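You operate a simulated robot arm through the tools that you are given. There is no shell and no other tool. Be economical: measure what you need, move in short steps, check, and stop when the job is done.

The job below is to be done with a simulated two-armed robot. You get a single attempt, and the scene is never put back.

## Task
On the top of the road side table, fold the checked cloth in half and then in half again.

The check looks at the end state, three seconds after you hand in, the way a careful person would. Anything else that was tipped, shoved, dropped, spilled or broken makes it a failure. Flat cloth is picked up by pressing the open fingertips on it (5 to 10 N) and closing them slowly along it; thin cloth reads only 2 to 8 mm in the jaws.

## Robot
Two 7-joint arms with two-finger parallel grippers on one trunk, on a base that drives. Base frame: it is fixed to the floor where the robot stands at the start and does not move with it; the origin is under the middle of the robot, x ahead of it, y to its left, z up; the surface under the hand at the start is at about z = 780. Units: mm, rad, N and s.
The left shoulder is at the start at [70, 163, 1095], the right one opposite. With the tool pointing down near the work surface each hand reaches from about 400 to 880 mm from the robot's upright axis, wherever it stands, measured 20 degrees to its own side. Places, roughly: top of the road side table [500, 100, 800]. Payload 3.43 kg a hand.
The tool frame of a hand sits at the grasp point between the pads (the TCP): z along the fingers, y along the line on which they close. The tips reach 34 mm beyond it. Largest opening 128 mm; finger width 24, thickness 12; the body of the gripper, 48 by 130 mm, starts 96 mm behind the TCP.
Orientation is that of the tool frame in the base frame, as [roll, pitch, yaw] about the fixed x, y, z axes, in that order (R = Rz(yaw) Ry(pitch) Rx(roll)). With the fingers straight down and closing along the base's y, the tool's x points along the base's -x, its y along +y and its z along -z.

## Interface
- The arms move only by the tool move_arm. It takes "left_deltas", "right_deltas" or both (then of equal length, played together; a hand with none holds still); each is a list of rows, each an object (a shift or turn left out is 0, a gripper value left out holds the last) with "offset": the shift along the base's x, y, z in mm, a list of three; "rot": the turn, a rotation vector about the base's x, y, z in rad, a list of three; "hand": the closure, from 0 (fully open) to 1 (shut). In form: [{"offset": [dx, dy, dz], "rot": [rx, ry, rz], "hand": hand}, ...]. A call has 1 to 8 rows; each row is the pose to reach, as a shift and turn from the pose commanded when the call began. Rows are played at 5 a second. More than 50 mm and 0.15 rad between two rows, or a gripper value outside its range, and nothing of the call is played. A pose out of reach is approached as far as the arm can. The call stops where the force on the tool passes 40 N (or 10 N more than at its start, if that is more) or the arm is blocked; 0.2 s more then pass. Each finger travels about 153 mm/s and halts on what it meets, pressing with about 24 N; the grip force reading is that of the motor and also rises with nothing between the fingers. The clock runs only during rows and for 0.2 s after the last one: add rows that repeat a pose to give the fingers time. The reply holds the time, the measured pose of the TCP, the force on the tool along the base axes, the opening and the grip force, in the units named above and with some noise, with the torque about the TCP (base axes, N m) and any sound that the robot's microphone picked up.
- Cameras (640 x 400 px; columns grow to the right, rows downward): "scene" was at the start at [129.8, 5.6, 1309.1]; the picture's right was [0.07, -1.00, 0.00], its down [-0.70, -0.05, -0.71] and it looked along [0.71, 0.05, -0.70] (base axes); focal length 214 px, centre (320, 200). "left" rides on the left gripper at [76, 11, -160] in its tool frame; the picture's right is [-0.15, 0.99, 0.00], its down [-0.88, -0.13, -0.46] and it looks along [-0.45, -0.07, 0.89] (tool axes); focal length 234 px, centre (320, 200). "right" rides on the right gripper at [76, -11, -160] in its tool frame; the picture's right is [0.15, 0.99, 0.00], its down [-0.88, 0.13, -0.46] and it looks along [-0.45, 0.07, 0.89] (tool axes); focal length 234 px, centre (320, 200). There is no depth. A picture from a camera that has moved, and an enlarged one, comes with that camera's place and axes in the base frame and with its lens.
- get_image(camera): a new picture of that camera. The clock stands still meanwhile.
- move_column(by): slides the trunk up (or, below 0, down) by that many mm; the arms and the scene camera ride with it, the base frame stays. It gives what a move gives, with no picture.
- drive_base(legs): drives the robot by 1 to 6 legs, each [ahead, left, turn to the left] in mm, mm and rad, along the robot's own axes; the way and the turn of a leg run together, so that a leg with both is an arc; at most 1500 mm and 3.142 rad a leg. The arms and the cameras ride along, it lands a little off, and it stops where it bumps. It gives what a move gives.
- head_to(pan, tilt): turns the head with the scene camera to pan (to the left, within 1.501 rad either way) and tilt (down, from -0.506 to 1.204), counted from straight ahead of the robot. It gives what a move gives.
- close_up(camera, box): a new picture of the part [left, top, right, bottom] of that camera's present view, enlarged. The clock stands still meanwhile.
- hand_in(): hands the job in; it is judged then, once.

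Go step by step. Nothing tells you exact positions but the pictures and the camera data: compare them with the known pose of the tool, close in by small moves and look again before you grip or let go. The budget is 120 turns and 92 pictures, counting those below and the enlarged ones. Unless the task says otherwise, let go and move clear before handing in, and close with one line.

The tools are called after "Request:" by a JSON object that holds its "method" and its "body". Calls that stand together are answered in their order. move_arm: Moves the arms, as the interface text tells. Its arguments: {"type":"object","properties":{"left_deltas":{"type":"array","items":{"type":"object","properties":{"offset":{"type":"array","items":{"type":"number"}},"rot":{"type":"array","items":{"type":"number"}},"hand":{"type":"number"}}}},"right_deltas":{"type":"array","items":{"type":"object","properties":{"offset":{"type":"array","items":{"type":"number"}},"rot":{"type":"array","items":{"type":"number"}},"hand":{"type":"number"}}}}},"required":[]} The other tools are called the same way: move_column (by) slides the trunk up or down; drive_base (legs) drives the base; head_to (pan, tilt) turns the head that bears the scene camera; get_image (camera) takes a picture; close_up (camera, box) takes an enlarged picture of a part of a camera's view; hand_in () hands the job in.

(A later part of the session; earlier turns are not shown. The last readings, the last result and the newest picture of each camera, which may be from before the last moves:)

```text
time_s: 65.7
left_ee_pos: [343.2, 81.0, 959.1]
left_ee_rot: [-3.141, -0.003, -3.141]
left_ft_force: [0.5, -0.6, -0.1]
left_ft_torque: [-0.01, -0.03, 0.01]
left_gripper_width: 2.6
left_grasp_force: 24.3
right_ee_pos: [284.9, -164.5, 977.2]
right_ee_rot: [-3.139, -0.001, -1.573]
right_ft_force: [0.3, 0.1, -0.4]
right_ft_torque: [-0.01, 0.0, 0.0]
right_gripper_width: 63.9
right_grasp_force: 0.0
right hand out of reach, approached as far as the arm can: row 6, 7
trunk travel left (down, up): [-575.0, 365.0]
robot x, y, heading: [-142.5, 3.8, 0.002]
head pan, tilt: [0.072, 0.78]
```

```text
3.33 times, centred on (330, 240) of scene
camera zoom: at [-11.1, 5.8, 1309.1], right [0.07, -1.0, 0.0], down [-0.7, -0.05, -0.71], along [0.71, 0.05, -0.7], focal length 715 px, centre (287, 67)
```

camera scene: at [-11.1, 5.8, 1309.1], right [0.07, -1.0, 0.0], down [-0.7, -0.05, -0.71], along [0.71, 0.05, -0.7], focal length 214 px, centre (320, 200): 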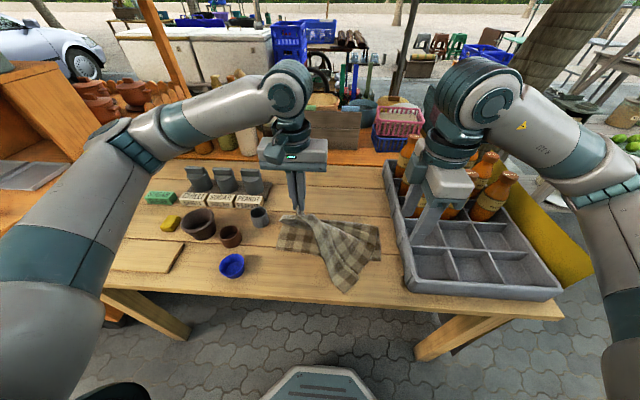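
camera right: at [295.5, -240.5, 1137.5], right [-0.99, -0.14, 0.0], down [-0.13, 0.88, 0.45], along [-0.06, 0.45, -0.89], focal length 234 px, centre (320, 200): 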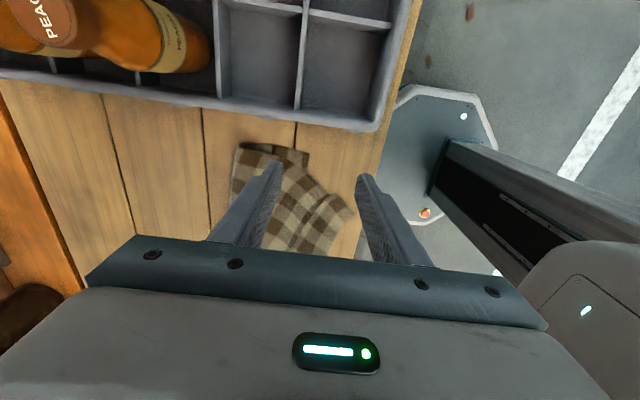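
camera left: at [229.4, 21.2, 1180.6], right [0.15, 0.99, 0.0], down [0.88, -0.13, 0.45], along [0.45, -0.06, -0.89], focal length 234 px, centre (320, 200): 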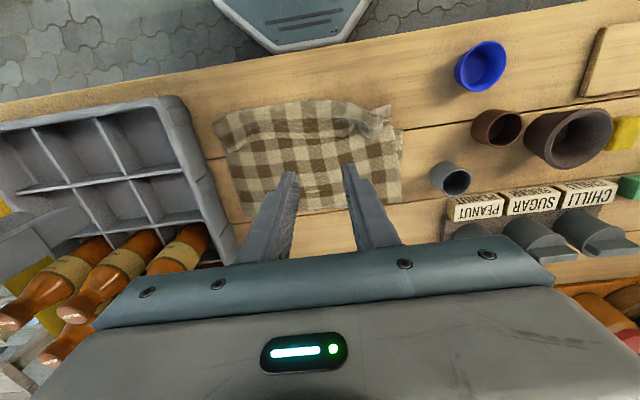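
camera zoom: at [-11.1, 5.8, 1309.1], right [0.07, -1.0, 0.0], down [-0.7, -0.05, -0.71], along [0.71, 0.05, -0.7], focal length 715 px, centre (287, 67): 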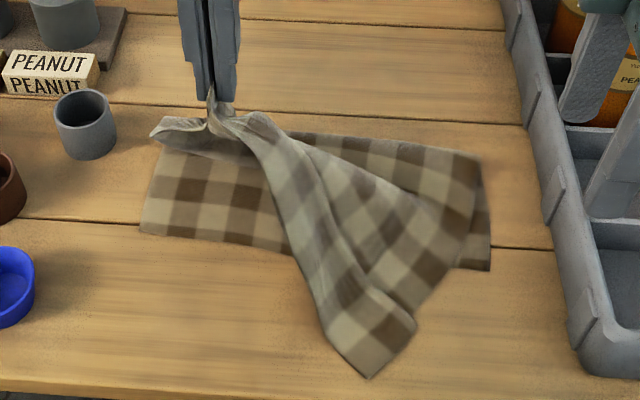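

The left hand holds the hem's left end and the rest trails in a diagonal flap. I'll carry it back over the far side to reopen the cloth, after driving forward for reach.

Request:
{"method": "drive_base", "body": {"legs": [[70, 0, 0]]}}

Request:
{"method": "move_arm", "body": {"left_deltas": [{"offset": [25, 5, 20]}, {"offset": [60, 10, 35]}, {"offset": [100, 15, 45]}, {"offset": [140, 20, 45]}, {"offset": [180, 25, 35]}, {"offset": [215, 30, 20]}, {"offset": [245, 35, -5]}, {"offset": [270, 35, -35]}]}}

Request:
{"method": "get_image", "body": {"camera": "scene"}}

```text
time_s: 66.7
left_ee_pos: [415.3, 81.9, 958.7]
left_ee_rot: [3.141, -0.006, 3.141]
left_ft_force: [-0.3, 0.0, -0.5]
left_ft_torque: [-0.03, 0.05, 0.01]
left_gripper_width: 2.5
left_grasp_force: 23.7
right_ee_pos: [356.5, -164.7, 977.2]
right_ee_rot: [3.142, 0.001, -1.577]
right_ft_force: [0.3, 0.8, -0.3]
right_ft_torque: [-0.02, 0.05, 0.03]
right_gripper_width: 64.0
right_grasp_force: 0.1
trunk travel left (down, up): [-575.0, 365.0]
robot x, y, heading: [-68.9, 4.6, 0.002]
head pan, tilt: [0.072, 0.78]
```

```text
time_s: 68.5
left_ee_pos: [683.5, 117.6, 924.0]
left_ee_rot: [3.139, -0.005, 3.141]
left_ft_force: [-0.3, 0.0, 0.3]
left_ft_torque: [-0.01, 0.01, 0.06]
left_gripper_width: 2.5
left_grasp_force: 23.8
right_ee_pos: [355.8, -165.3, 977.1]
right_ee_rot: [3.142, 0.001, -1.576]
right_ft_force: [0.2, 0.4, -0.4]
right_ft_torque: [0.01, 0.03, -0.01]
right_gripper_width: 64.2
right_grasp_force: 0.0
trunk travel left (down, up): [-575.0, 365.0]
robot x, y, heading: [-73.0, 1.7, 0.003]
head pan, tilt: [0.072, 0.78]
```

```text
32 pictures are left
camera scene: at [59.8, 5.1, 1309.0], right [0.07, -1.0, 0.0], down [-0.7, -0.05, -0.71], along [0.71, 0.05, -0.7], focal length 214 px, centre (320, 200)
```

scene: 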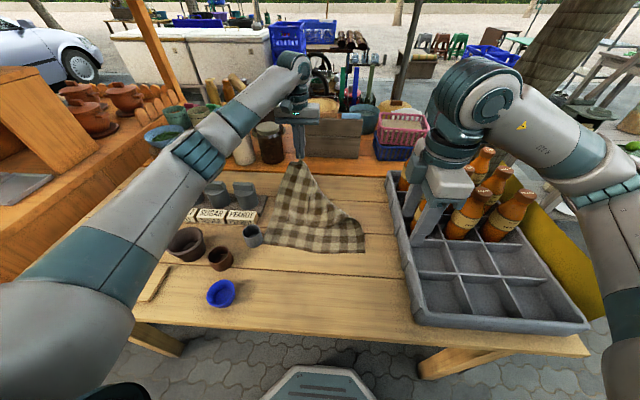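

Request:
{"method": "close_up", "body": {"camera": "scene", "box": [230, 140, 390, 260]}}

```text
3.33 times, centred on (310, 200) of scene
camera zoom: at [59.8, 5.1, 1309.0], right [0.07, -1.0, 0.0], down [-0.7, -0.05, -0.71], along [0.71, 0.05, -0.7], focal length 715 px, centre (353, 200)
```

zoom: 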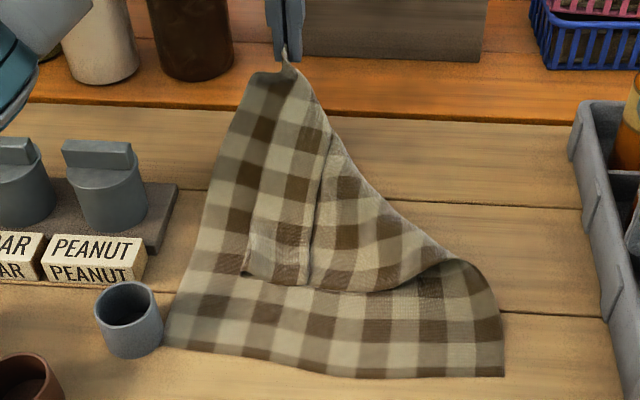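

Now it's clear: the left hand holds the far-left corner region, and the far-right corner is folded under in a flap. I'll lift and swing the hem to the right so the flap drops open, then lay the hem back down leftward.

Request:
{"method": "move_arm", "body": {"left_deltas": [{"offset": [-10, -15, 40]}, {"offset": [-20, -38, 80]}, {"offset": [-30, -72, 110]}, {"offset": [-40, -112, 135]}, {"offset": [-50, -152, 152]}, {"offset": [-58, -192, 162]}, {"offset": [-63, -230, 170]}, {"offset": [-63, -230, 170]}]}}

Request:
{"method": "close_up", "body": {"camera": "scene", "box": [200, 80, 440, 260]}}

```text
time_s: 70.3
left_ee_pos: [620.9, -112.9, 1093.9]
left_ee_rot: [3.142, -0.004, 3.14]
left_ft_force: [0.4, 0.3, -0.5]
left_ft_torque: [-0.07, -0.01, 0.04]
left_gripper_width: 2.6
left_grasp_force: 23.8
right_ee_pos: [355.8, -164.1, 977.4]
right_ee_rot: [3.14, -0.003, -1.576]
right_ft_force: [0.0, -0.1, -0.1]
right_ft_torque: [-0.05, 0.01, 0.02]
right_gripper_width: 64.2
right_grasp_force: 0.1
trunk travel left (down, up): [-575.0, 365.0]
robot x, y, heading: [-70.3, 1.7, -0.002]
head pan, tilt: [0.072, 0.78]
```

```text
2.22 times, centred on (320, 170) of scene
camera zoom: at [59.4, 7.1, 1309.0], right [0.07, -1.0, 0.0], down [-0.7, -0.05, -0.71], along [0.71, 0.05, -0.7], focal length 477 px, centre (320, 267)
```

zoom: 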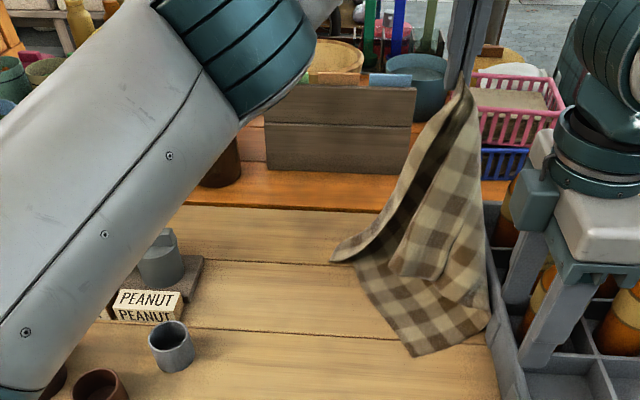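

The hem now hangs straight down from the hand, with its free corner at the bottom. I'll lay it leftward and down.

Request:
{"method": "move_arm", "body": {"left_deltas": [{"offset": [4, 5, -45]}, {"offset": [10, 30, -85]}, {"offset": [20, 65, -115]}, {"offset": [30, 103, -142]}, {"offset": [42, 140, -168]}, {"offset": [52, 177, -195]}, {"offset": [60, 210, -225]}, {"offset": [66, 235, -252]}]}}

Request:
{"method": "close_up", "body": {"camera": "scene", "box": [200, 100, 440, 280]}}

```text
time_s: 72.1
left_ee_pos: [687.3, 121.6, 840.9]
left_ee_rot: [-3.141, -0.004, 3.14]
left_ft_force: [0.5, 0.2, 0.0]
left_ft_torque: [-0.02, 0.03, 0.0]
left_gripper_width: 2.6
left_grasp_force: 23.9
right_ee_pos: [355.2, -163.4, 977.8]
right_ee_rot: [-3.14, -0.002, -1.576]
right_ft_force: [-0.2, -0.5, 0.6]
right_ft_torque: [-0.02, 0.01, 0.02]
right_gripper_width: 64.1
right_grasp_force: 0.1
trunk travel left (down, up): [-575.0, 365.0]
robot x, y, heading: [-72.7, -1.6, 0.001]
head pan, tilt: [0.072, 0.78]
```

```text
2.22 times, centred on (320, 190) of scene
camera zoom: at [59.2, 6.2, 1309.1], right [0.07, -1.0, 0.0], down [-0.7, -0.05, -0.71], along [0.71, 0.05, -0.7], focal length 477 px, centre (320, 222)
```

zoom: 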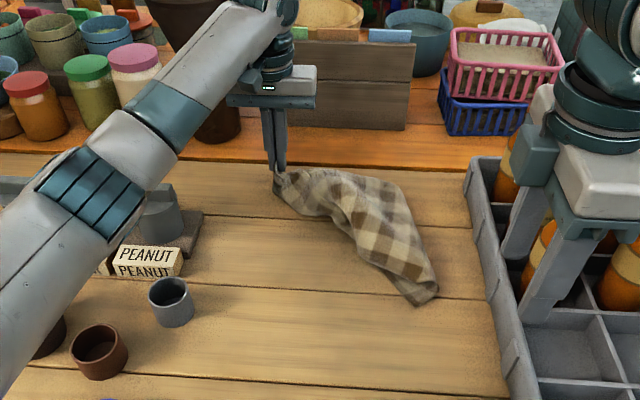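

The cloth came down crumpled. I'll lift it to hang freely at mid-table so I can catch the next corner in the air with the right hand.

Request:
{"method": "move_arm", "body": {"left_deltas": [{"offset": [-25, -10, 40]}, {"offset": [-50, -20, 80]}, {"offset": [-75, -30, 118]}, {"offset": [-100, -40, 156]}, {"offset": [-127, -50, 194]}, {"offset": [-155, -60, 230]}, {"offset": [-180, -62, 268]}, {"offset": [-205, -62, 306]}]}}

Request:
{"method": "move_arm", "body": {"left_deltas": [{"offset": [-20, 0, 38]}, {"offset": [-40, 0, 76]}, {"offset": [-60, 0, 112]}, {"offset": [-80, 0, 148]}, {"offset": [-80, 0, 148]}, {"offset": [-80, 0, 148]}, {"offset": [-80, 0, 148]}]}}

Request:
{"method": "get_image", "body": {"camera": "scene"}}

Request:
{"method": "get_image", "body": {"camera": "right"}}

```text
time_s: 73.9
left_ee_pos: [477.5, 60.5, 1149.3]
left_ee_rot: [3.139, -0.003, -3.141]
left_ft_force: [0.0, -0.3, -0.6]
left_ft_torque: [0.03, -0.05, -0.01]
left_gripper_width: 2.3
left_grasp_force: 23.6
right_ee_pos: [353.7, -165.2, 979.7]
right_ee_rot: [-3.14, -0.001, -1.576]
right_ft_force: [-0.5, 0.4, 0.5]
right_ft_torque: [0.01, -0.04, -0.03]
right_gripper_width: 64.0
right_grasp_force: 0.1
trunk travel left (down, up): [-575.0, 365.0]
robot x, y, heading: [-74.3, -1.1, -0.002]
head pan, tilt: [0.072, 0.78]
```

```text
time_s: 75.5
left_ee_pos: [399.9, 60.4, 1296.3]
left_ee_rot: [-3.141, -0.003, -3.141]
left_ft_force: [0.1, -0.1, -0.6]
left_ft_torque: [-0.01, 0.0, -0.01]
left_gripper_width: 2.6
left_grasp_force: 23.6
right_ee_pos: [355.6, -164.5, 978.8]
right_ee_rot: [3.141, 0.001, -1.576]
right_ft_force: [-0.7, 0.0, -1.2]
right_ft_torque: [0.02, 0.03, 0.0]
right_gripper_width: 64.0
right_grasp_force: 0.1
trunk travel left (down, up): [-575.0, 365.0]
robot x, y, heading: [-71.0, -2.2, 0.006]
head pan, tilt: [0.072, 0.78]
```

```text
28 pictures are left
camera scene: at [58.7, 5.6, 1309.1], right [0.07, -1.0, 0.0], down [-0.7, -0.05, -0.71], along [0.71, 0.05, -0.7], focal length 214 px, centre (320, 200)
```

scene: 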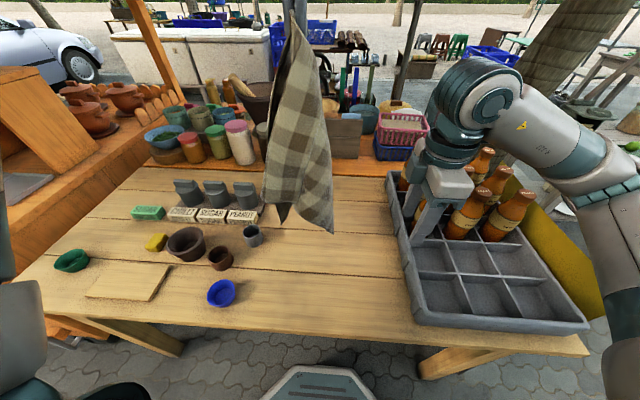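

```text
27 pictures are left
camera right: at [365.3, -240.6, 1137.4], right [-0.99, -0.14, 0.0], down [-0.13, 0.88, 0.46], along [-0.06, 0.45, -0.89], focal length 234 px, centre (320, 200)
```

right: 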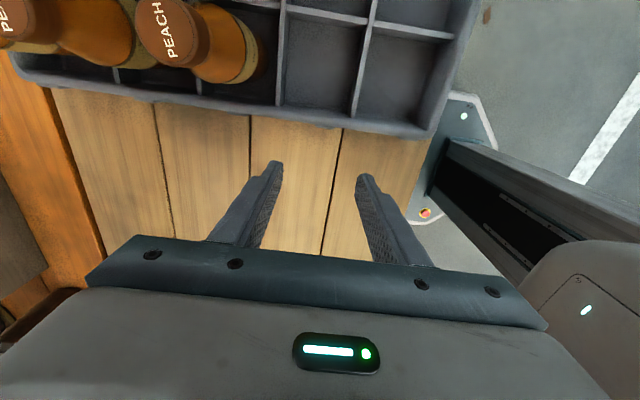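

Request:
{"method": "close_up", "body": {"camera": "scene", "box": [200, 20, 424, 240]}}

```text
1.82 times, centred on (312, 130) of scene
camera zoom: at [58.7, 5.6, 1309.1], right [0.07, -1.0, 0.0], down [-0.7, -0.05, -0.71], along [0.71, 0.05, -0.7], focal length 390 px, centre (334, 327)
```

zoom: 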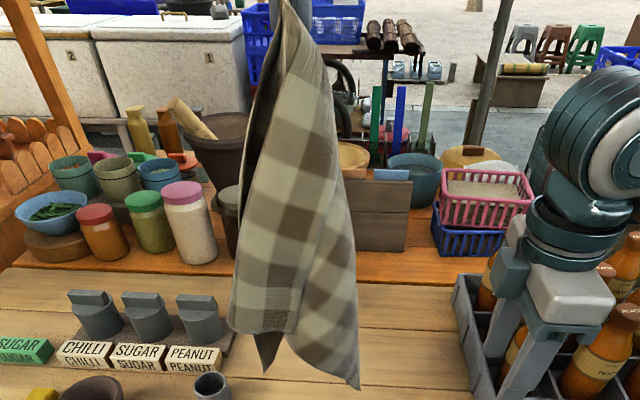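

Nothing else was disturbed, and the cloth hangs free. The near-left corner D dangles at the right at about (400, −5, 851), which the right hand can reach from the side. I'll bring the cloth a bit nearer and tilt the right hand to approach it.

Request:
{"method": "move_arm", "body": {"left_deltas": [{"offset": [-15, 0, 0]}, {"offset": [-30, 0, 0]}, {"offset": [-45, 0, 0]}, {"offset": [-50, 0, 0]}, {"offset": [-50, 0, 0]}, {"offset": [-50, 0, 0]}], "right_deltas": [{"offset": [-2, 5, -5], "rot": [0.14, 0, 0]}, {"offset": [-4, 10, -15], "rot": [0.28, 0, 0]}, {"offset": [-6, 18, -30], "rot": [0.42, 0, 0]}, {"offset": [-6, 25, -45], "rot": [0.56, 0, 0]}, {"offset": [-6, 32, -60], "rot": [0.7, 0, 0]}, {"offset": [-6, 40, -75], "rot": [0.7, 0, 0]}]}}

Request:
{"method": "get_image", "body": {"camera": "right"}}

Request:
{"method": "get_image", "body": {"camera": "scene"}}

```text
time_s: 77.1
left_ee_pos: [326.8, 55.1, 1303.0]
left_ee_rot: [-3.125, 0.013, 3.11]
left_ft_force: [0.4, 0.3, 0.1]
left_ft_torque: [-0.07, 0.08, 0.01]
left_gripper_width: 2.4
left_grasp_force: 24.2
right_ee_pos: [288.9, -140.6, 1010.4]
right_ee_rot: [-3.024, 0.66, -1.564]
right_ft_force: [1.5, 0.2, -0.5]
right_ft_torque: [-0.01, 0.02, 0.01]
right_gripper_width: 64.1
right_grasp_force: 0.1
right hand out of reach, approached as far as the arm can: row 1, 2, 3, 4, 5, 6
trunk travel left (down, up): [-575.0, 365.0]
robot x, y, heading: [-78.1, -15.6, -0.037]
head pan, tilt: [0.072, 0.78]
stopped in row 6 (left hand): the arm was blocked; the commanded pose is now the measured one
```

```text
25 pictures are left
camera right: at [281.2, -299.4, 1090.8], right [-0.98, -0.05, -0.18], down [-0.19, 0.43, 0.88], along [0.03, 0.9, -0.43], focal length 234 px, centre (320, 200)
```

right: 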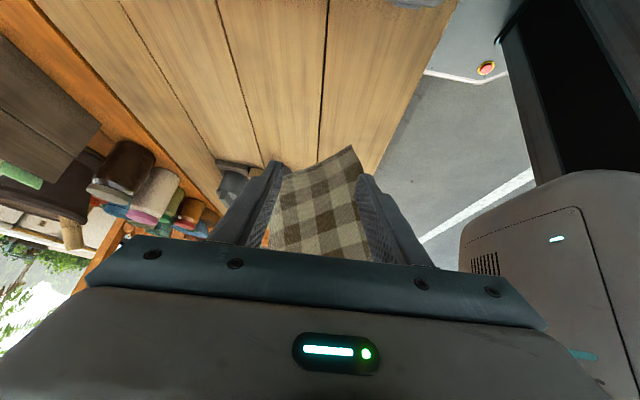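

```text
24 pictures are left
camera scene: at [32.0, 9.7, 1311.7], right [0.04, -1.0, 0.02], down [-0.69, -0.04, -0.72], along [0.72, 0.02, -0.69], focal length 214 px, centre (320, 200)
```

scene: 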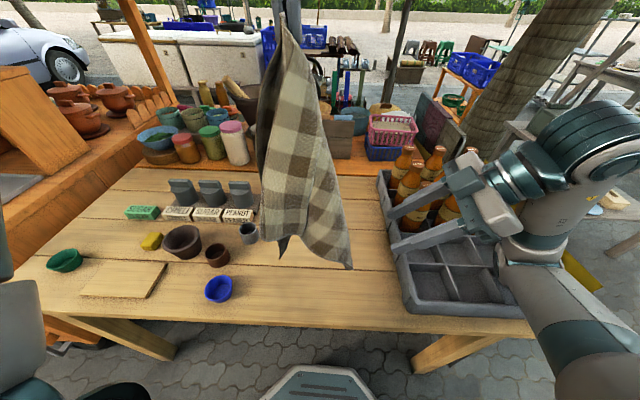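

The robot shifted: the right arm folded awkwardly and something blocked it. I'll back out of the tilt straight away, raising the right hand.

Request:
{"method": "move_arm", "body": {"right_deltas": [{"offset": [5, 0, 15], "rot": [-0.12, 0, 0]}, {"offset": [15, -5, 30], "rot": [-0.25, 0, 0]}, {"offset": [25, -10, 40], "rot": [-0.38, 0, 0]}, {"offset": [40, -15, 45], "rot": [-0.51, 0, 0]}, {"offset": [50, -20, 45], "rot": [-0.64, 0, 0]}, {"offset": [50, -20, 45], "rot": [-0.66, 0, 0]}]}}

Request:
{"method": "get_image", "body": {"camera": "scene"}}

```text
time_s: 78.5
left_ee_pos: [349.9, 36.7, 1295.7]
left_ee_rot: [3.141, -0.003, 3.115]
left_ft_force: [-0.6, 0.5, -0.3]
left_ft_torque: [0.0, -0.02, 0.02]
left_gripper_width: 2.4
left_grasp_force: 24.3
right_ee_pos: [355.7, -170.9, 1041.8]
right_ee_rot: [-3.061, 0.019, -1.574]
right_ft_force: [-0.2, 0.3, -1.0]
right_ft_torque: [-0.01, 0.02, -0.02]
right_gripper_width: 64.0
right_grasp_force: 0.0
trunk travel left (down, up): [-575.0, 365.0]
robot x, y, heading: [-77.8, -7.6, -0.028]
head pan, tilt: [0.072, 0.78]
```

```text
23 pictures are left
camera scene: at [55.0, -9.9, 1308.9], right [0.05, -1.0, 0.0], down [-0.7, -0.03, -0.71], along [0.71, 0.03, -0.7], focal length 214 px, centre (320, 200)
```

scene: 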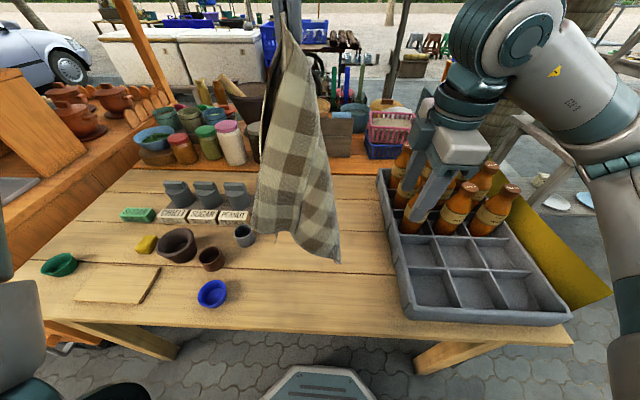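

All upright and intact. The tilted pose is off the table as an option, so I'll straighten the base heading. Then I'll lower the cloth, laying its long held edge along x toward the far side so the right hand can take the near corner on the table.

Request:
{"method": "drive_base", "body": {"legs": [[0, 8, 0.028]]}}

Request:
{"method": "move_arm", "body": {"left_deltas": [{"offset": [0, -5, -45]}, {"offset": [5, -10, -80]}, {"offset": [30, -17, -115]}, {"offset": [60, -24, -150]}, {"offset": [90, -31, -185]}, {"offset": [120, -38, -220]}, {"offset": [150, -45, -255]}, {"offset": [180, -52, -290]}]}}

Request:
{"method": "move_arm", "body": {"left_deltas": [{"offset": [30, -7, -30]}, {"offset": [62, -14, -60]}, {"offset": [95, -21, -90]}, {"offset": [125, -28, -120]}, {"offset": [145, -30, -150]}, {"offset": [145, -30, -165]}]}}

Request:
{"method": "close_up", "body": {"camera": "scene", "box": [200, 120, 440, 300]}}

```text
time_s: 79.2
left_ee_pos: [345.2, 56.2, 1295.7]
left_ee_rot: [3.14, -0.001, -3.139]
left_ft_force: [-0.1, 0.0, -0.4]
left_ft_torque: [0.04, 0.0, 0.01]
left_gripper_width: 3.0
left_grasp_force: 23.8
right_ee_pos: [358.4, -153.4, 1041.4]
right_ee_rot: [-3.058, 0.018, -1.547]
right_ft_force: [0.4, -0.2, 0.2]
right_ft_torque: [0.04, 0.02, -0.01]
right_gripper_width: 63.9
right_grasp_force: 0.1
trunk travel left (down, up): [-575.0, 365.0]
robot x, y, heading: [-75.4, -4.1, 0.002]
head pan, tilt: [0.072, 0.78]
```

```text
time_s: 81.0
left_ee_pos: [526.6, 4.6, 1007.2]
left_ee_rot: [3.139, -0.003, -3.14]
left_ft_force: [-0.6, -0.7, 0.0]
left_ft_torque: [-0.02, 0.0, -0.02]
left_gripper_width: 2.9
left_grasp_force: 23.6
right_ee_pos: [359.6, -151.5, 1040.2]
right_ee_rot: [-3.061, 0.019, -1.545]
right_ft_force: [-0.4, 0.4, 0.5]
right_ft_torque: [-0.01, 0.01, 0.02]
right_gripper_width: 64.1
right_grasp_force: 0.1
trunk travel left (down, up): [-575.0, 365.0]
robot x, y, heading: [-77.8, -2.3, 0.001]
head pan, tilt: [0.072, 0.78]
```

```text
time_s: 82.4
left_ee_pos: [671.3, -24.4, 840.1]
left_ee_rot: [-3.141, -0.004, -3.141]
left_ft_force: [0.5, -0.1, 0.1]
left_ft_torque: [-0.02, 0.01, 0.01]
left_gripper_width: 2.7
left_grasp_force: 23.9
right_ee_pos: [358.6, -151.1, 1042.2]
right_ee_rot: [-3.06, 0.02, -1.546]
right_ft_force: [0.5, -0.4, 0.5]
right_ft_torque: [-0.01, -0.01, 0.0]
right_gripper_width: 64.0
right_grasp_force: 0.0
trunk travel left (down, up): [-575.0, 365.0]
robot x, y, heading: [-75.6, -2.8, -0.0]
head pan, tilt: [0.072, 0.78]
```

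```text
2.22 times, centred on (320, 210) of scene
camera zoom: at [54.3, 2.6, 1309.1], right [0.07, -1.0, 0.0], down [-0.7, -0.05, -0.71], along [0.71, 0.05, -0.7], focal length 477 px, centre (320, 178)
```

zoom: 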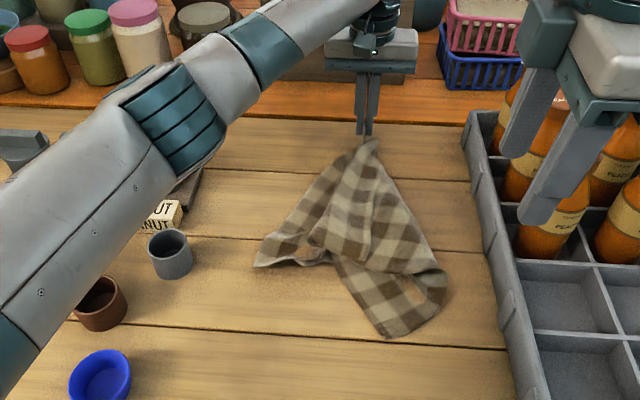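

Request:
{"method": "close_up", "body": {"camera": "scene", "box": [285, 180, 381, 275]}}

```text
4.21 times, centred on (333, 228) of scene
camera zoom: at [54.3, 2.6, 1309.1], right [0.07, -1.0, 0.0], down [-0.7, -0.05, -0.71], along [0.71, 0.05, -0.7], focal length 903 px, centre (265, 84)
```

zoom: 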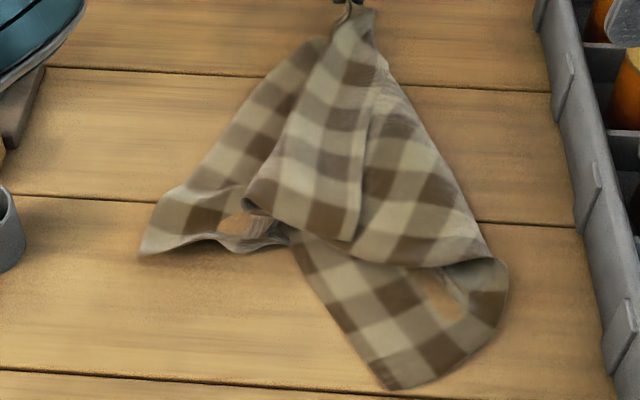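

I read it as: the short hem A–B runs from the left hand straight toward the robot, with corner B on top at about (435, −33). I'll level the right hand and bring it over B, with fingers closing along the hem.

Request:
{"method": "move_arm", "body": {"right_deltas": [{"offset": [27, 33, 0], "rot": [-0.02, 0.08, 0], "hand": 0.68}, {"offset": [54, 66, 0], "rot": [-0.02, 0.08, 0]}, {"offset": [80, 99, 0], "rot": [-0.02, 0.08, 0]}, {"offset": [106, 130, 0], "rot": [-0.02, 0.08, 0]}, {"offset": [106, 130, -45], "rot": [-0.02, 0.08, 0]}, {"offset": [106, 130, -90], "rot": [-0.02, 0.08, 0]}, {"offset": [106, 130, -135], "rot": [-0.02, 0.08, 0]}, {"offset": [106, 130, -180], "rot": [-0.02, 0.08, 0]}]}}

Request:
{"method": "get_image", "body": {"camera": "right"}}

```text
time_s: 84.2
left_ee_pos: [669.7, -24.5, 840.2]
left_ee_rot: [3.141, 0.0, -3.14]
left_ft_force: [-0.8, 0.2, 0.8]
left_ft_torque: [-0.01, -0.02, 0.02]
left_gripper_width: 2.8
left_grasp_force: 23.8
right_ee_pos: [397.1, -0.5, 904.9]
right_ee_rot: [-3.105, -0.01, -1.535]
right_ft_force: [0.1, 0.5, -0.5]
right_ft_torque: [-0.04, -0.02, 0.02]
right_gripper_width: 41.0
right_grasp_force: 0.1
right hand out of reach, approached as far as the arm can: row 1, 2, 3, 4, 5, 6, 7, 8
trunk travel left (down, up): [-575.0, 365.0]
robot x, y, heading: [-73.0, 0.4, 0.003]
head pan, tilt: [0.072, 0.78]
```

```text
20 pictures are left
camera right: at [404.1, -73.8, 1065.3], right [-0.98, -0.18, -0.03], down [-0.18, 0.88, 0.44], along [-0.05, 0.44, -0.9], focal length 234 px, centre (320, 200)
```

right: 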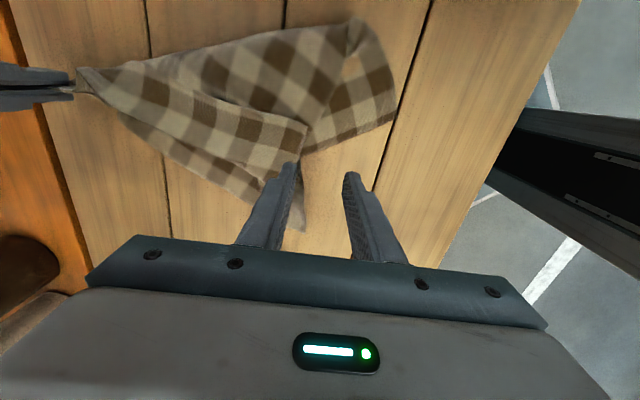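

The 90° wrist turn is at its limit. I'll rotate back to about 45°, which suits pinching across corner B at (422, −25) anyway.

Request:
{"method": "move_arm", "body": {"right_deltas": [{"offset": [5, 0, 0], "rot": [0, 0, -0.13]}, {"offset": [12, -1, 0], "rot": [0, 0, -0.26]}, {"offset": [20, -2, 0], "rot": [0, 0, -0.39]}, {"offset": [30, -3, 0], "rot": [0, 0, -0.52]}, {"offset": [40, -4, 0], "rot": [0, 0.0, -0.65]}, {"offset": [45, -5, 0], "rot": [0, 0, -0.78]}, {"offset": [45, -5, -20], "rot": [0, 0, -0.78]}, {"offset": [45, -5, -50], "rot": [0, 0, -0.78]}]}}

Request:
{"method": "get_image", "body": {"camera": "right"}}

```text
time_s: 86.0
left_ee_pos: [672.3, -25.7, 839.6]
left_ee_rot: [-3.141, -0.004, -3.139]
left_ft_force: [0.3, -0.1, 0.6]
left_ft_torque: [-0.02, 0.01, 0.02]
left_gripper_width: 2.7
left_grasp_force: 24.3
right_ee_pos: [445.2, -5.5, 854.2]
right_ee_rot: [-3.141, 0.002, -2.329]
right_ft_force: [-0.5, 0.4, 0.2]
right_ft_torque: [-0.01, 0.04, 0.01]
right_gripper_width: 41.0
right_grasp_force: 0.0
trunk travel left (down, up): [-575.0, 365.0]
robot x, y, heading: [-73.6, -2.8, 0.005]
head pan, tilt: [0.072, 0.78]
```

```text
19 pictures are left
camera right: at [399.9, -69.9, 1013.9], right [-0.82, 0.57, 0.0], down [0.51, 0.73, 0.46], along [0.26, 0.37, -0.89], focal length 234 px, centre (320, 200)
```

right: 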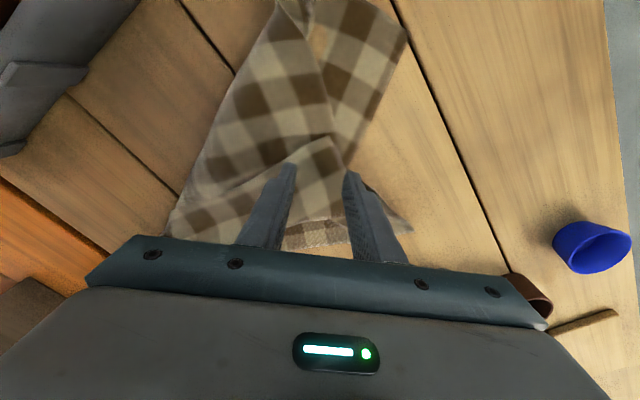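

Corner B is at about (417, −24). I'll centre the fingers across it and lower to contact.

Request:
{"method": "move_arm", "body": {"right_deltas": [{"offset": [-16, -3, -10]}, {"offset": [-16, -3, -25]}, {"offset": [-16, -3, -32]}, {"offset": [-16, -3, -36]}, {"offset": [-16, -3, -36]}]}}

Request:
{"method": "close_up", "body": {"camera": "right", "box": [200, 80, 440, 230]}}

```text
time_s: 87.2
left_ee_pos: [670.6, -24.9, 840.9]
left_ee_rot: [3.141, -0.001, -3.139]
left_ft_force: [-0.5, -0.3, 0.0]
left_ft_torque: [-0.03, 0.0, 0.0]
left_gripper_width: 2.7
left_grasp_force: 24.5
right_ee_pos: [429.2, -10.0, 820.0]
right_ee_rot: [-3.141, 0.002, -2.326]
right_ft_force: [-0.2, -1.4, 4.5]
right_ft_torque: [-0.08, -0.04, -0.02]
right_gripper_width: 41.0
right_grasp_force: 0.2
trunk travel left (down, up): [-575.0, 365.0]
robot x, y, heading: [-77.5, -4.4, 0.0]
head pan, tilt: [0.072, 0.78]
```

```text
2.67 times, centred on (320, 155) of right
camera zoom: at [383.8, -72.9, 978.4], right [-0.82, 0.57, 0.0], down [0.51, 0.73, 0.46], along [0.26, 0.37, -0.89], focal length 624 px, centre (320, 320)
```

zoom: 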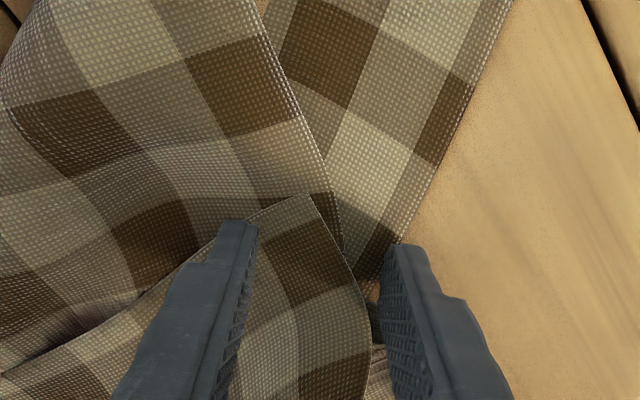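

I can see corner B between the fingers, but the right finger is off the flap. I'll shift onto it with a narrower opening, press, and close slowly.

Request:
{"method": "move_arm", "body": {"right_deltas": [{"offset": [0, 0, 8]}, {"offset": [14, -1, 8], "hand": 0.76}, {"offset": [14, -1, 3]}, {"offset": [14, -1, -0.5]}, {"offset": [14, -1, -1.5]}, {"offset": [14, -1, -1.5]}]}}

```text
time_s: 88.6
left_ee_pos: [670.8, -24.9, 842.7]
left_ee_rot: [-3.14, -0.003, -3.138]
left_ft_force: [0.3, -0.1, 0.3]
left_ft_torque: [0.0, -0.01, 0.02]
left_gripper_width: 2.5
left_grasp_force: 23.8
right_ee_pos: [441.9, -10.0, 818.3]
right_ee_rot: [-3.141, 0.001, -2.326]
right_ft_force: [0.7, 0.0, 8.1]
right_ft_torque: [-0.12, -0.1, 0.03]
right_gripper_width: 31.1
right_grasp_force: 0.3
trunk travel left (down, up): [-575.0, 365.0]
robot x, y, heading: [-73.6, -4.0, 0.002]
head pan, tilt: [0.072, 0.78]
```

Request:
{"method": "move_arm", "body": {"right_deltas": [{"offset": [0, 0, -0.6]}, {"offset": [0, 0, -0.6], "hand": 0.775}, {"offset": [0, 0, -0.6], "hand": 0.79}, {"offset": [0, 0, -0.6], "hand": 0.805}, {"offset": [0, 0, -0.6], "hand": 0.82}, {"offset": [0, 0, -0.6], "hand": 0.84}, {"offset": [0, 0, -0.6], "hand": 0.86}, {"offset": [0, 0, -0.6], "hand": 0.88}]}}

Request:
{"method": "move_arm", "body": {"right_deltas": [{"hand": 0.9}, {"hand": 0.92}, {"hand": 0.94}, {"hand": 0.96}, {"hand": 0.98}, {"hand": 1.0}, {"hand": 1.0}]}}

Request:
{"method": "close_up", "body": {"camera": "right", "box": [200, 80, 440, 230]}}

```text
time_s: 90.4
left_ee_pos: [672.2, -23.9, 840.9]
left_ee_rot: [-3.141, -0.002, -3.14]
left_ft_force: [-0.8, 0.8, 0.1]
left_ft_torque: [0.06, 0.01, -0.02]
left_gripper_width: 2.7
left_grasp_force: 24.0
right_ee_pos: [442.5, -10.7, 817.7]
right_ee_rot: [-3.14, 0.001, -2.328]
right_ft_force: [0.8, -1.3, 13.4]
right_ft_torque: [-0.03, -0.17, 0.04]
right_gripper_width: 15.6
right_grasp_force: 0.4
trunk travel left (down, up): [-575.0, 365.0]
robot x, y, heading: [-77.4, -5.4, 0.001]
head pan, tilt: [0.072, 0.78]
```

```text
time_s: 92.0
left_ee_pos: [670.8, -25.3, 840.9]
left_ee_rot: [-3.141, -0.002, -3.141]
left_ft_force: [0.0, 0.6, -0.7]
left_ft_torque: [-0.03, 0.02, 0.02]
left_gripper_width: 2.7
left_grasp_force: 24.4
right_ee_pos: [441.3, -11.0, 816.8]
right_ee_rot: [-3.141, 0.002, -2.328]
right_ft_force: [2.7, -1.6, 16.6]
right_ft_torque: [-0.12, -0.13, 0.04]
right_gripper_width: 8.7
right_grasp_force: 24.0
trunk travel left (down, up): [-575.0, 365.0]
robot x, y, heading: [-78.1, -0.3, -0.002]
head pan, tilt: [0.072, 0.78]
```

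```text
2.67 times, centred on (320, 155) of right
camera zoom: at [396.9, -73.7, 976.9], right [-0.82, 0.57, 0.0], down [0.51, 0.73, 0.46], along [0.26, 0.37, -0.89], focal length 624 px, centre (320, 320)
```

zoom: 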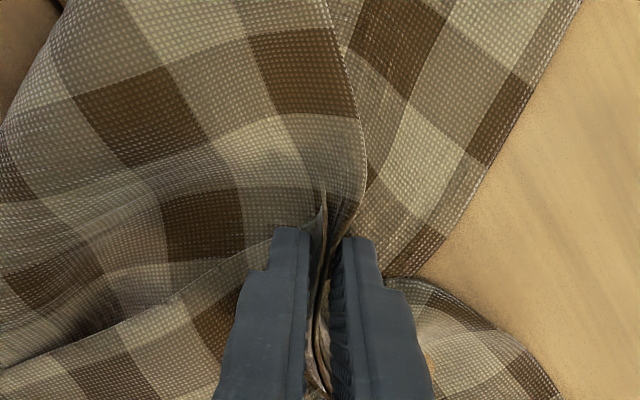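

The right grips something at 8.7 mm. I'll lift both hands high so the cloth hangs, spreading the left hand left and the right hand right, and see what it holds.

Request:
{"method": "move_arm", "body": {"right_deltas": [{"offset": [0, 0, 20]}, {"offset": [0, -5, 55]}, {"offset": [0, -15, 95]}, {"offset": [0, -25, 135]}, {"offset": [0, -35, 175]}, {"offset": [0, -45, 215]}, {"offset": [0, -55, 255]}, {"offset": [0, -65, 295]}], "left_deltas": [{"offset": [-5, 5, 20]}, {"offset": [-20, 15, 55]}, {"offset": [-40, 25, 90]}, {"offset": [-60, 38, 125]}, {"offset": [-80, 50, 162]}, {"offset": [-100, 62, 198]}, {"offset": [-120, 76, 235]}, {"offset": [-140, 90, 270]}]}}

Request:
{"method": "get_image", "body": {"camera": "scene"}}

```text
time_s: 93.8
left_ee_pos: [526.8, 67.5, 1114.0]
left_ee_rot: [-3.141, -0.001, -3.138]
left_ft_force: [0.1, -0.6, 0.1]
left_ft_torque: [-0.01, -0.03, 0.02]
left_gripper_width: 2.6
left_grasp_force: 24.1
right_ee_pos: [440.9, -74.9, 1113.2]
right_ee_rot: [-3.137, 0.001, -2.328]
right_ft_force: [-0.1, -0.2, 0.0]
right_ft_torque: [0.01, -0.06, 0.0]
right_gripper_width: 4.1
right_grasp_force: 23.9
trunk travel left (down, up): [-575.0, 365.0]
robot x, y, heading: [-77.3, -2.2, 0.001]
head pan, tilt: [0.072, 0.78]
```

```text
16 pictures are left
camera scene: at [51.0, 2.7, 1309.3], right [0.07, -1.0, 0.0], down [-0.7, -0.05, -0.71], along [0.71, 0.05, -0.7], focal length 214 px, centre (320, 200)
```

scene: 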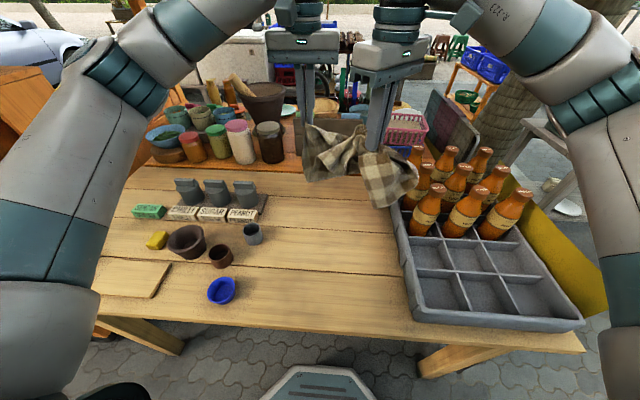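

Request:
{"method": "close_up", "body": {"camera": "scene", "box": [280, 90, 440, 230]}}

```text
2.86 times, centred on (360, 160) of scene
camera zoom: at [51.0, 2.7, 1309.3], right [0.07, -1.0, 0.0], down [-0.7, -0.05, -0.71], along [0.71, 0.05, -0.7], focal length 613 px, centre (206, 314)
```

zoom: 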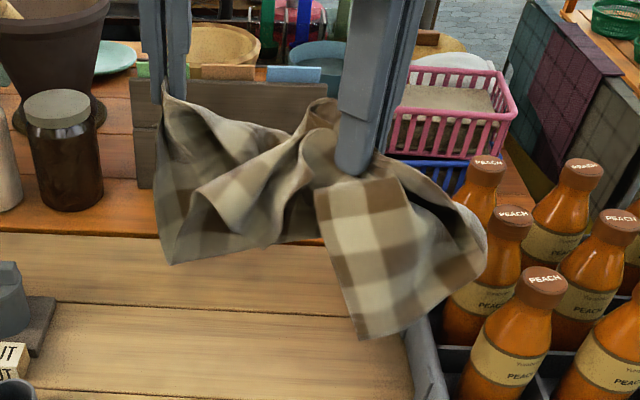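

The right has pinched the middle layers, not the corner. I'll bring everything left and away from the bottles, then release the right so the cloth hangs from A again.

Request:
{"method": "move_arm", "body": {"left_deltas": [{"offset": [-18, 4, 25]}, {"offset": [-36, 8, 50]}, {"offset": [-54, 12, 78]}, {"offset": [-72, 15, 106]}, {"offset": [-90, 18, 134]}, {"offset": [-108, 20, 160]}, {"offset": [-127, 20, 182]}, {"offset": [-127, 20, 182]}], "right_deltas": [{"offset": [-14, 0, 20]}, {"offset": [-28, 0, 40]}, {"offset": [-42, 0, 60]}, {"offset": [-56, 0, 80]}, {"offset": [-70, -3, 95]}, {"offset": [-80, -6, 105]}, {"offset": [-80, -10, 110]}, {"offset": [-80, -10, 110], "hand": 0.7}]}}

Request:
{"method": "move_arm", "body": {"right_deltas": [{"offset": [0, 0, 0], "hand": 0.5}, {"offset": [0, 0, 10], "hand": 0.4}, {"offset": [0, -20, 50]}, {"offset": [0, -55, 80]}, {"offset": [0, -100, 90]}, {"offset": [0, -100, 90]}]}}

Request:
{"method": "close_up", "body": {"camera": "scene", "box": [200, 20, 424, 240]}}

```text
time_s: 95.6
left_ee_pos: [404.8, 86.4, 1293.1]
left_ee_rot: [3.14, -0.005, -3.141]
left_ft_force: [1.3, -0.2, -1.1]
left_ft_torque: [0.0, -0.02, -0.02]
left_gripper_width: 2.9
left_grasp_force: 23.9
right_ee_pos: [364.1, -85.4, 1222.6]
right_ee_rot: [-3.141, 0.001, -2.328]
right_ft_force: [0.7, 0.1, -1.0]
right_ft_torque: [0.03, 0.01, 0.01]
right_gripper_width: 38.3
right_grasp_force: 0.1
trunk travel left (down, up): [-575.0, 365.0]
robot x, y, heading: [-70.6, -3.2, 0.004]
head pan, tilt: [0.072, 0.78]
```

```text
time_s: 97.0
left_ee_pos: [404.1, 87.3, 1293.9]
left_ee_rot: [3.142, -0.005, -3.14]
left_ft_force: [0.6, 0.8, -0.7]
left_ft_torque: [-0.05, -0.02, 0.0]
left_gripper_width: 2.9
left_grasp_force: 24.0
right_ee_pos: [362.2, -185.1, 1311.2]
right_ee_rot: [-3.141, -0.001, -2.327]
right_ft_force: [0.7, 0.3, 0.4]
right_ft_torque: [-0.04, 0.0, 0.04]
right_gripper_width: 76.7
right_grasp_force: 0.1
trunk travel left (down, up): [-575.0, 365.0]
robot x, y, heading: [-75.6, -3.8, 0.006]
head pan, tilt: [0.072, 0.78]
```

```text
1.82 times, centred on (312, 130) of scene
camera zoom: at [54.4, 3.8, 1309.0], right [0.07, -1.0, 0.0], down [-0.7, -0.05, -0.71], along [0.71, 0.05, -0.7], focal length 390 px, centre (334, 327)
```

zoom: 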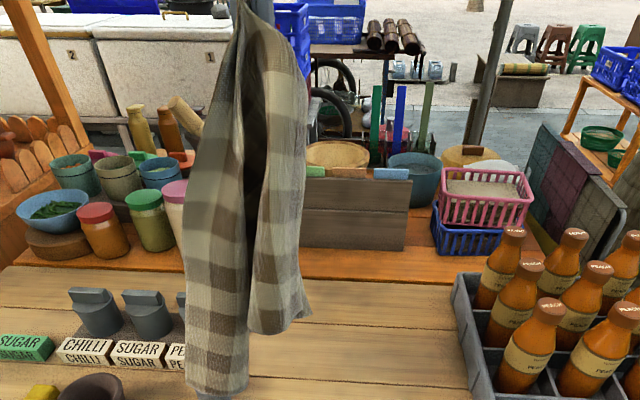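

Now the short edge A–B hangs on the right, with B's corner in a separate panel at about (395, 59, 996). I'll lift clear of the cup, shift the cloth right, and bring the right hand to B's height beside it to pinch in the air.

Request:
{"method": "move_arm", "body": {"left_deltas": [{"offset": [0, 0, 25]}, {"offset": [0, 0, 45]}, {"offset": [0, -12, 45]}, {"offset": [0, -25, 45]}, {"offset": [0, -38, 45]}, {"offset": [0, -50, 45]}, {"offset": [0, -60, 45]}, {"offset": [0, -60, 45]}], "right_deltas": [{"offset": [5, 0, -45], "rot": [0, 0, 0.08], "hand": 0.35}, {"offset": [10, 0, -90], "rot": [0, 0, 0.16]}, {"offset": [15, 5, -135], "rot": [0, 0, 0.24]}, {"offset": [20, 10, -180], "rot": [0, 0, 0.32]}, {"offset": [25, 25, -220], "rot": [0, 0, 0.4]}, {"offset": [30, 50, -255], "rot": [0, 0, 0.45]}, {"offset": [30, 65, -266], "rot": [0, 0, 0.45]}, {"offset": [30, 65, -266], "rot": [0, 0, 0.45]}]}}

Request:
{"method": "get_image", "body": {"camera": "right"}}

Request:
{"method": "close_up", "body": {"camera": "scene", "box": [220, 40, 444, 260]}}

```text
time_s: 98.8
left_ee_pos: [403.2, 25.5, 1339.5]
left_ee_rot: [-3.141, -0.001, -3.14]
left_ft_force: [-0.6, 0.3, -0.4]
left_ft_torque: [-0.01, 0.01, 0.04]
left_gripper_width: 2.8
left_grasp_force: 23.9
right_ee_pos: [392.8, -120.6, 1045.2]
right_ee_rot: [-3.14, 0.001, -1.878]
right_ft_force: [0.8, -0.3, 1.0]
right_ft_torque: [-0.01, 0.0, 0.02]
right_gripper_width: 83.3
right_grasp_force: 0.0
trunk travel left (down, up): [-575.0, 365.0]
robot x, y, heading: [-74.3, -1.6, -0.002]
head pan, tilt: [0.072, 0.78]
```

```text
13 pictures are left
camera right: at [379.4, -196.7, 1205.3], right [-0.99, 0.16, 0.0], down [0.14, 0.88, 0.46], along [0.07, 0.45, -0.89], focal length 234 px, centre (320, 200)
```

right: 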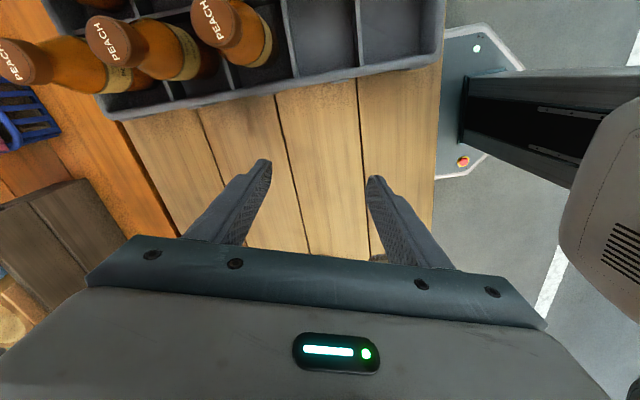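

```text
1.82 times, centred on (332, 150) of scene
camera zoom: at [54.0, 2.5, 1309.1], right [0.07, -1.0, 0.0], down [-0.7, -0.05, -0.71], along [0.71, 0.05, -0.7], focal length 390 px, centre (298, 291)
```

zoom: 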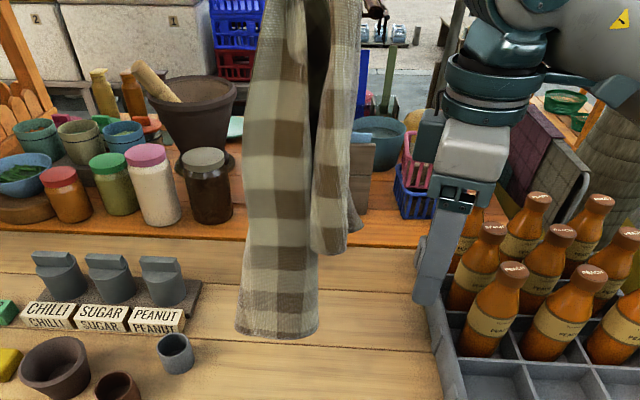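

B's panel hangs to the right of the long panel, spanning about y −42 to +10 with its bottom at z≈1023. I'll slide the open fingers around its outer margin and close.

Request:
{"method": "move_arm", "body": {"right_deltas": [{"offset": [19, 20, 5]}, {"offset": [19, 45, 5]}, {"offset": [19, 65, 5]}, {"offset": [19, 82, 5]}, {"offset": [19, 96, 5]}, {"offset": [19, 96, 5], "hand": 0.6}, {"offset": [19, 96, 5], "hand": 0.85}, {"offset": [19, 96, 5], "hand": 1.0}]}}

Request:
{"method": "close_up", "body": {"camera": "scene", "box": [220, 40, 444, 260]}}

```text
time_s: 100.6
left_ee_pos: [405.1, 25.0, 1338.3]
left_ee_rot: [-3.141, -0.004, -3.14]
left_ft_force: [-2.1, 5.0, 0.6]
left_ft_torque: [0.16, 0.1, -0.06]
left_gripper_width: 2.8
left_grasp_force: 24.2
right_ee_pos: [411.5, -24.4, 1050.7]
right_ee_rot: [-3.138, 0.003, -1.879]
right_ft_force: [0.3, -0.4, 0.5]
right_ft_torque: [-0.02, -0.02, 0.04]
right_gripper_width: 0.0
right_grasp_force: 23.8
trunk travel left (down, up): [-575.0, 365.0]
robot x, y, heading: [-76.5, -2.3, -0.002]
head pan, tilt: [0.072, 0.78]
```

```text
1.82 times, centred on (332, 150) of scene
camera zoom: at [54.1, 2.4, 1309.1], right [0.07, -1.0, 0.0], down [-0.7, -0.05, -0.71], along [0.71, 0.05, -0.7], focal length 390 px, centre (298, 291)
```

zoom: 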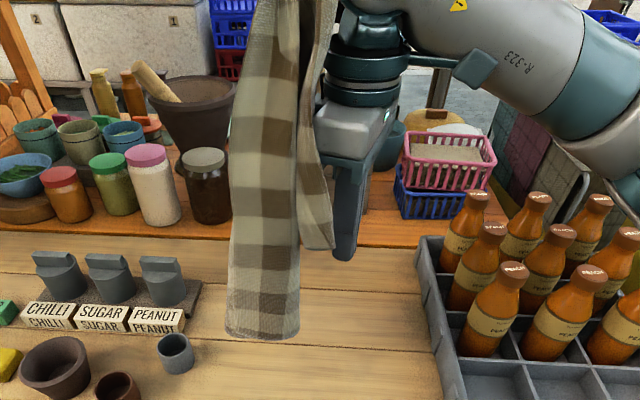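

The gripper body pushed the cloth aside. I'll back off and lean the hand slightly (0.36 rad) so only the fingertips lead, watching for limits.

Request:
{"method": "move_arm", "body": {"right_deltas": [{"offset": [0, -5, 0], "hand": 0.35}, {"offset": [0, -30, 0]}, {"offset": [0, -60, 0]}, {"offset": [0, -70, 0], "rot": [0.12, 0, 0]}, {"offset": [0, -70, 0], "rot": [0.24, 0, 0]}, {"offset": [0, -70, 0], "rot": [0.36, 0, 0]}, {"offset": [0, -70, 0], "rot": [0.36, 0, 0]}]}}

```text
time_s: 102.2
left_ee_pos: [403.2, 24.9, 1339.0]
left_ee_rot: [3.141, -0.002, -3.139]
left_ft_force: [-0.3, -0.3, 0.5]
left_ft_torque: [-0.06, -0.02, 0.02]
left_gripper_width: 2.9
left_grasp_force: 24.5
right_ee_pos: [410.1, -93.0, 1050.7]
right_ee_rot: [3.03, 0.345, -1.897]
right_ft_force: [1.1, -0.8, 0.3]
right_ft_torque: [0.01, -0.03, 0.01]
right_gripper_width: 82.9
right_grasp_force: 0.0
trunk travel left (down, up): [-575.0, 365.0]
robot x, y, heading: [-74.9, -2.2, 0.005]
head pan, tilt: [0.072, 0.78]
```

Request:
{"method": "move_arm", "body": {"right_deltas": [{"offset": [10, 20, 2], "hand": 0.5}, {"offset": [10, 45, 2]}, {"offset": [10, 65, 2]}, {"offset": [10, 78, 2]}, {"offset": [10, 78, 2], "hand": 0.7}, {"offset": [10, 78, 2], "hand": 0.9}, {"offset": [10, 78, 2], "hand": 1.0}, {"offset": [10, 78, 2], "hand": 1.0}]}}

Request:
{"method": "close_up", "body": {"camera": "scene", "box": [220, 40, 444, 260]}}

```text
time_s: 104.0
left_ee_pos: [403.6, 25.3, 1338.9]
left_ee_rot: [-3.141, -0.004, -3.14]
left_ft_force: [-0.3, 0.6, -1.0]
left_ft_torque: [0.03, -0.03, 0.01]
left_gripper_width: 2.8
left_grasp_force: 24.1
right_ee_pos: [422.3, -16.1, 1051.9]
right_ee_rot: [3.032, 0.345, -1.898]
right_ft_force: [-0.3, 0.3, 1.3]
right_ft_torque: [0.01, 0.01, 0.01]
right_gripper_width: 1.9
right_grasp_force: 23.8
trunk travel left (down, up): [-575.0, 365.0]
robot x, y, heading: [-74.4, -3.3, -0.004]
head pan, tilt: [0.072, 0.78]
```

```text
1.82 times, centred on (332, 150) of scene
camera zoom: at [54.1, 2.4, 1309.1], right [0.07, -1.0, 0.0], down [-0.7, -0.05, -0.71], along [0.71, 0.05, -0.7], focal length 390 px, centre (298, 291)
```

zoom: 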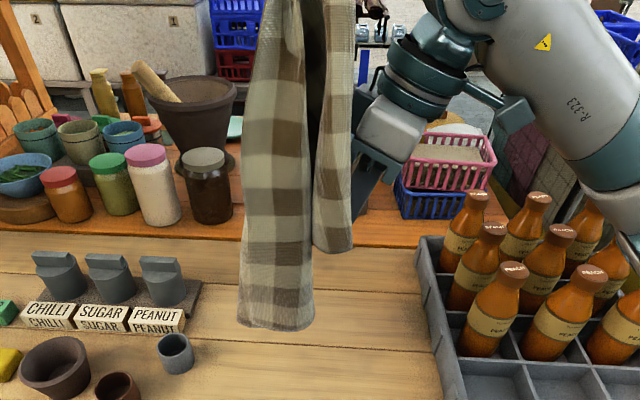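

The right now reads 1.9 mm, a single layer. I'll bring both hands level and spread them to see whether they hold the short edge.

Request:
{"method": "move_arm", "body": {"left_deltas": [{"offset": [0, 8, -5]}, {"offset": [0, 18, -15]}, {"offset": [0, 28, -28]}, {"offset": [0, 38, -42]}, {"offset": [0, 48, -56]}, {"offset": [0, 58, -70]}, {"offset": [0, 66, -80]}, {"offset": [0, 66, -80]}], "right_deltas": [{"offset": [-3, -10, 25]}, {"offset": [-6, -22, 55], "rot": [-0.06, 0, 0]}, {"offset": [-9, -34, 85], "rot": [-0.12, 0, 0]}, {"offset": [-12, -46, 112], "rot": [-0.18, 0, 0]}, {"offset": [-15, -58, 140], "rot": [-0.24, 0, 0]}, {"offset": [-18, -70, 168], "rot": [-0.3, 0, 0]}, {"offset": [-20, -84, 195], "rot": [-0.36, 0, 0]}, {"offset": [-20, -84, 195], "rot": [-0.36, 0, 0]}]}}

Request:
{"method": "get_image", "body": {"camera": "scene"}}

```text
time_s: 105.8
left_ee_pos: [404.7, 91.7, 1258.2]
left_ee_rot: [3.141, -0.003, -3.14]
left_ft_force: [0.2, -1.0, -1.2]
left_ft_torque: [-0.01, 0.02, -0.02]
left_gripper_width: 2.7
left_grasp_force: 24.4
right_ee_pos: [401.7, -100.5, 1247.8]
right_ee_rot: [3.141, 0.0, -1.878]
right_ft_force: [0.0, 0.3, 0.0]
right_ft_torque: [-0.01, 0.05, 0.01]
right_gripper_width: 2.2
right_grasp_force: 24.0
trunk travel left (down, up): [-575.0, 365.0]
robot x, y, heading: [-76.6, -4.8, 0.004]
head pan, tilt: [0.072, 0.78]
```

```text
9 pictures are left
camera scene: at [55.0, 2.1, 1308.9], right [0.07, -1.0, 0.0], down [-0.7, -0.05, -0.71], along [0.71, 0.05, -0.7], focal length 214 px, centre (320, 200)
```

scene: 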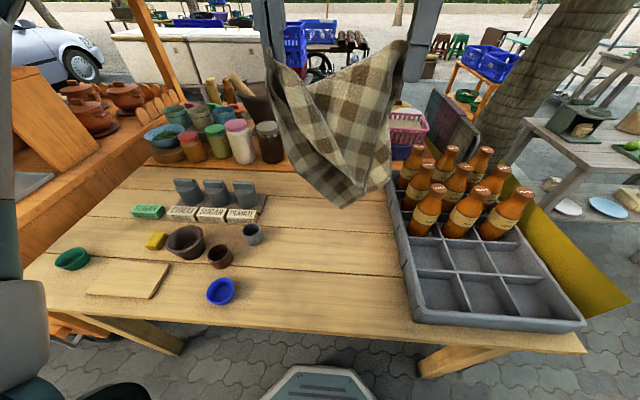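

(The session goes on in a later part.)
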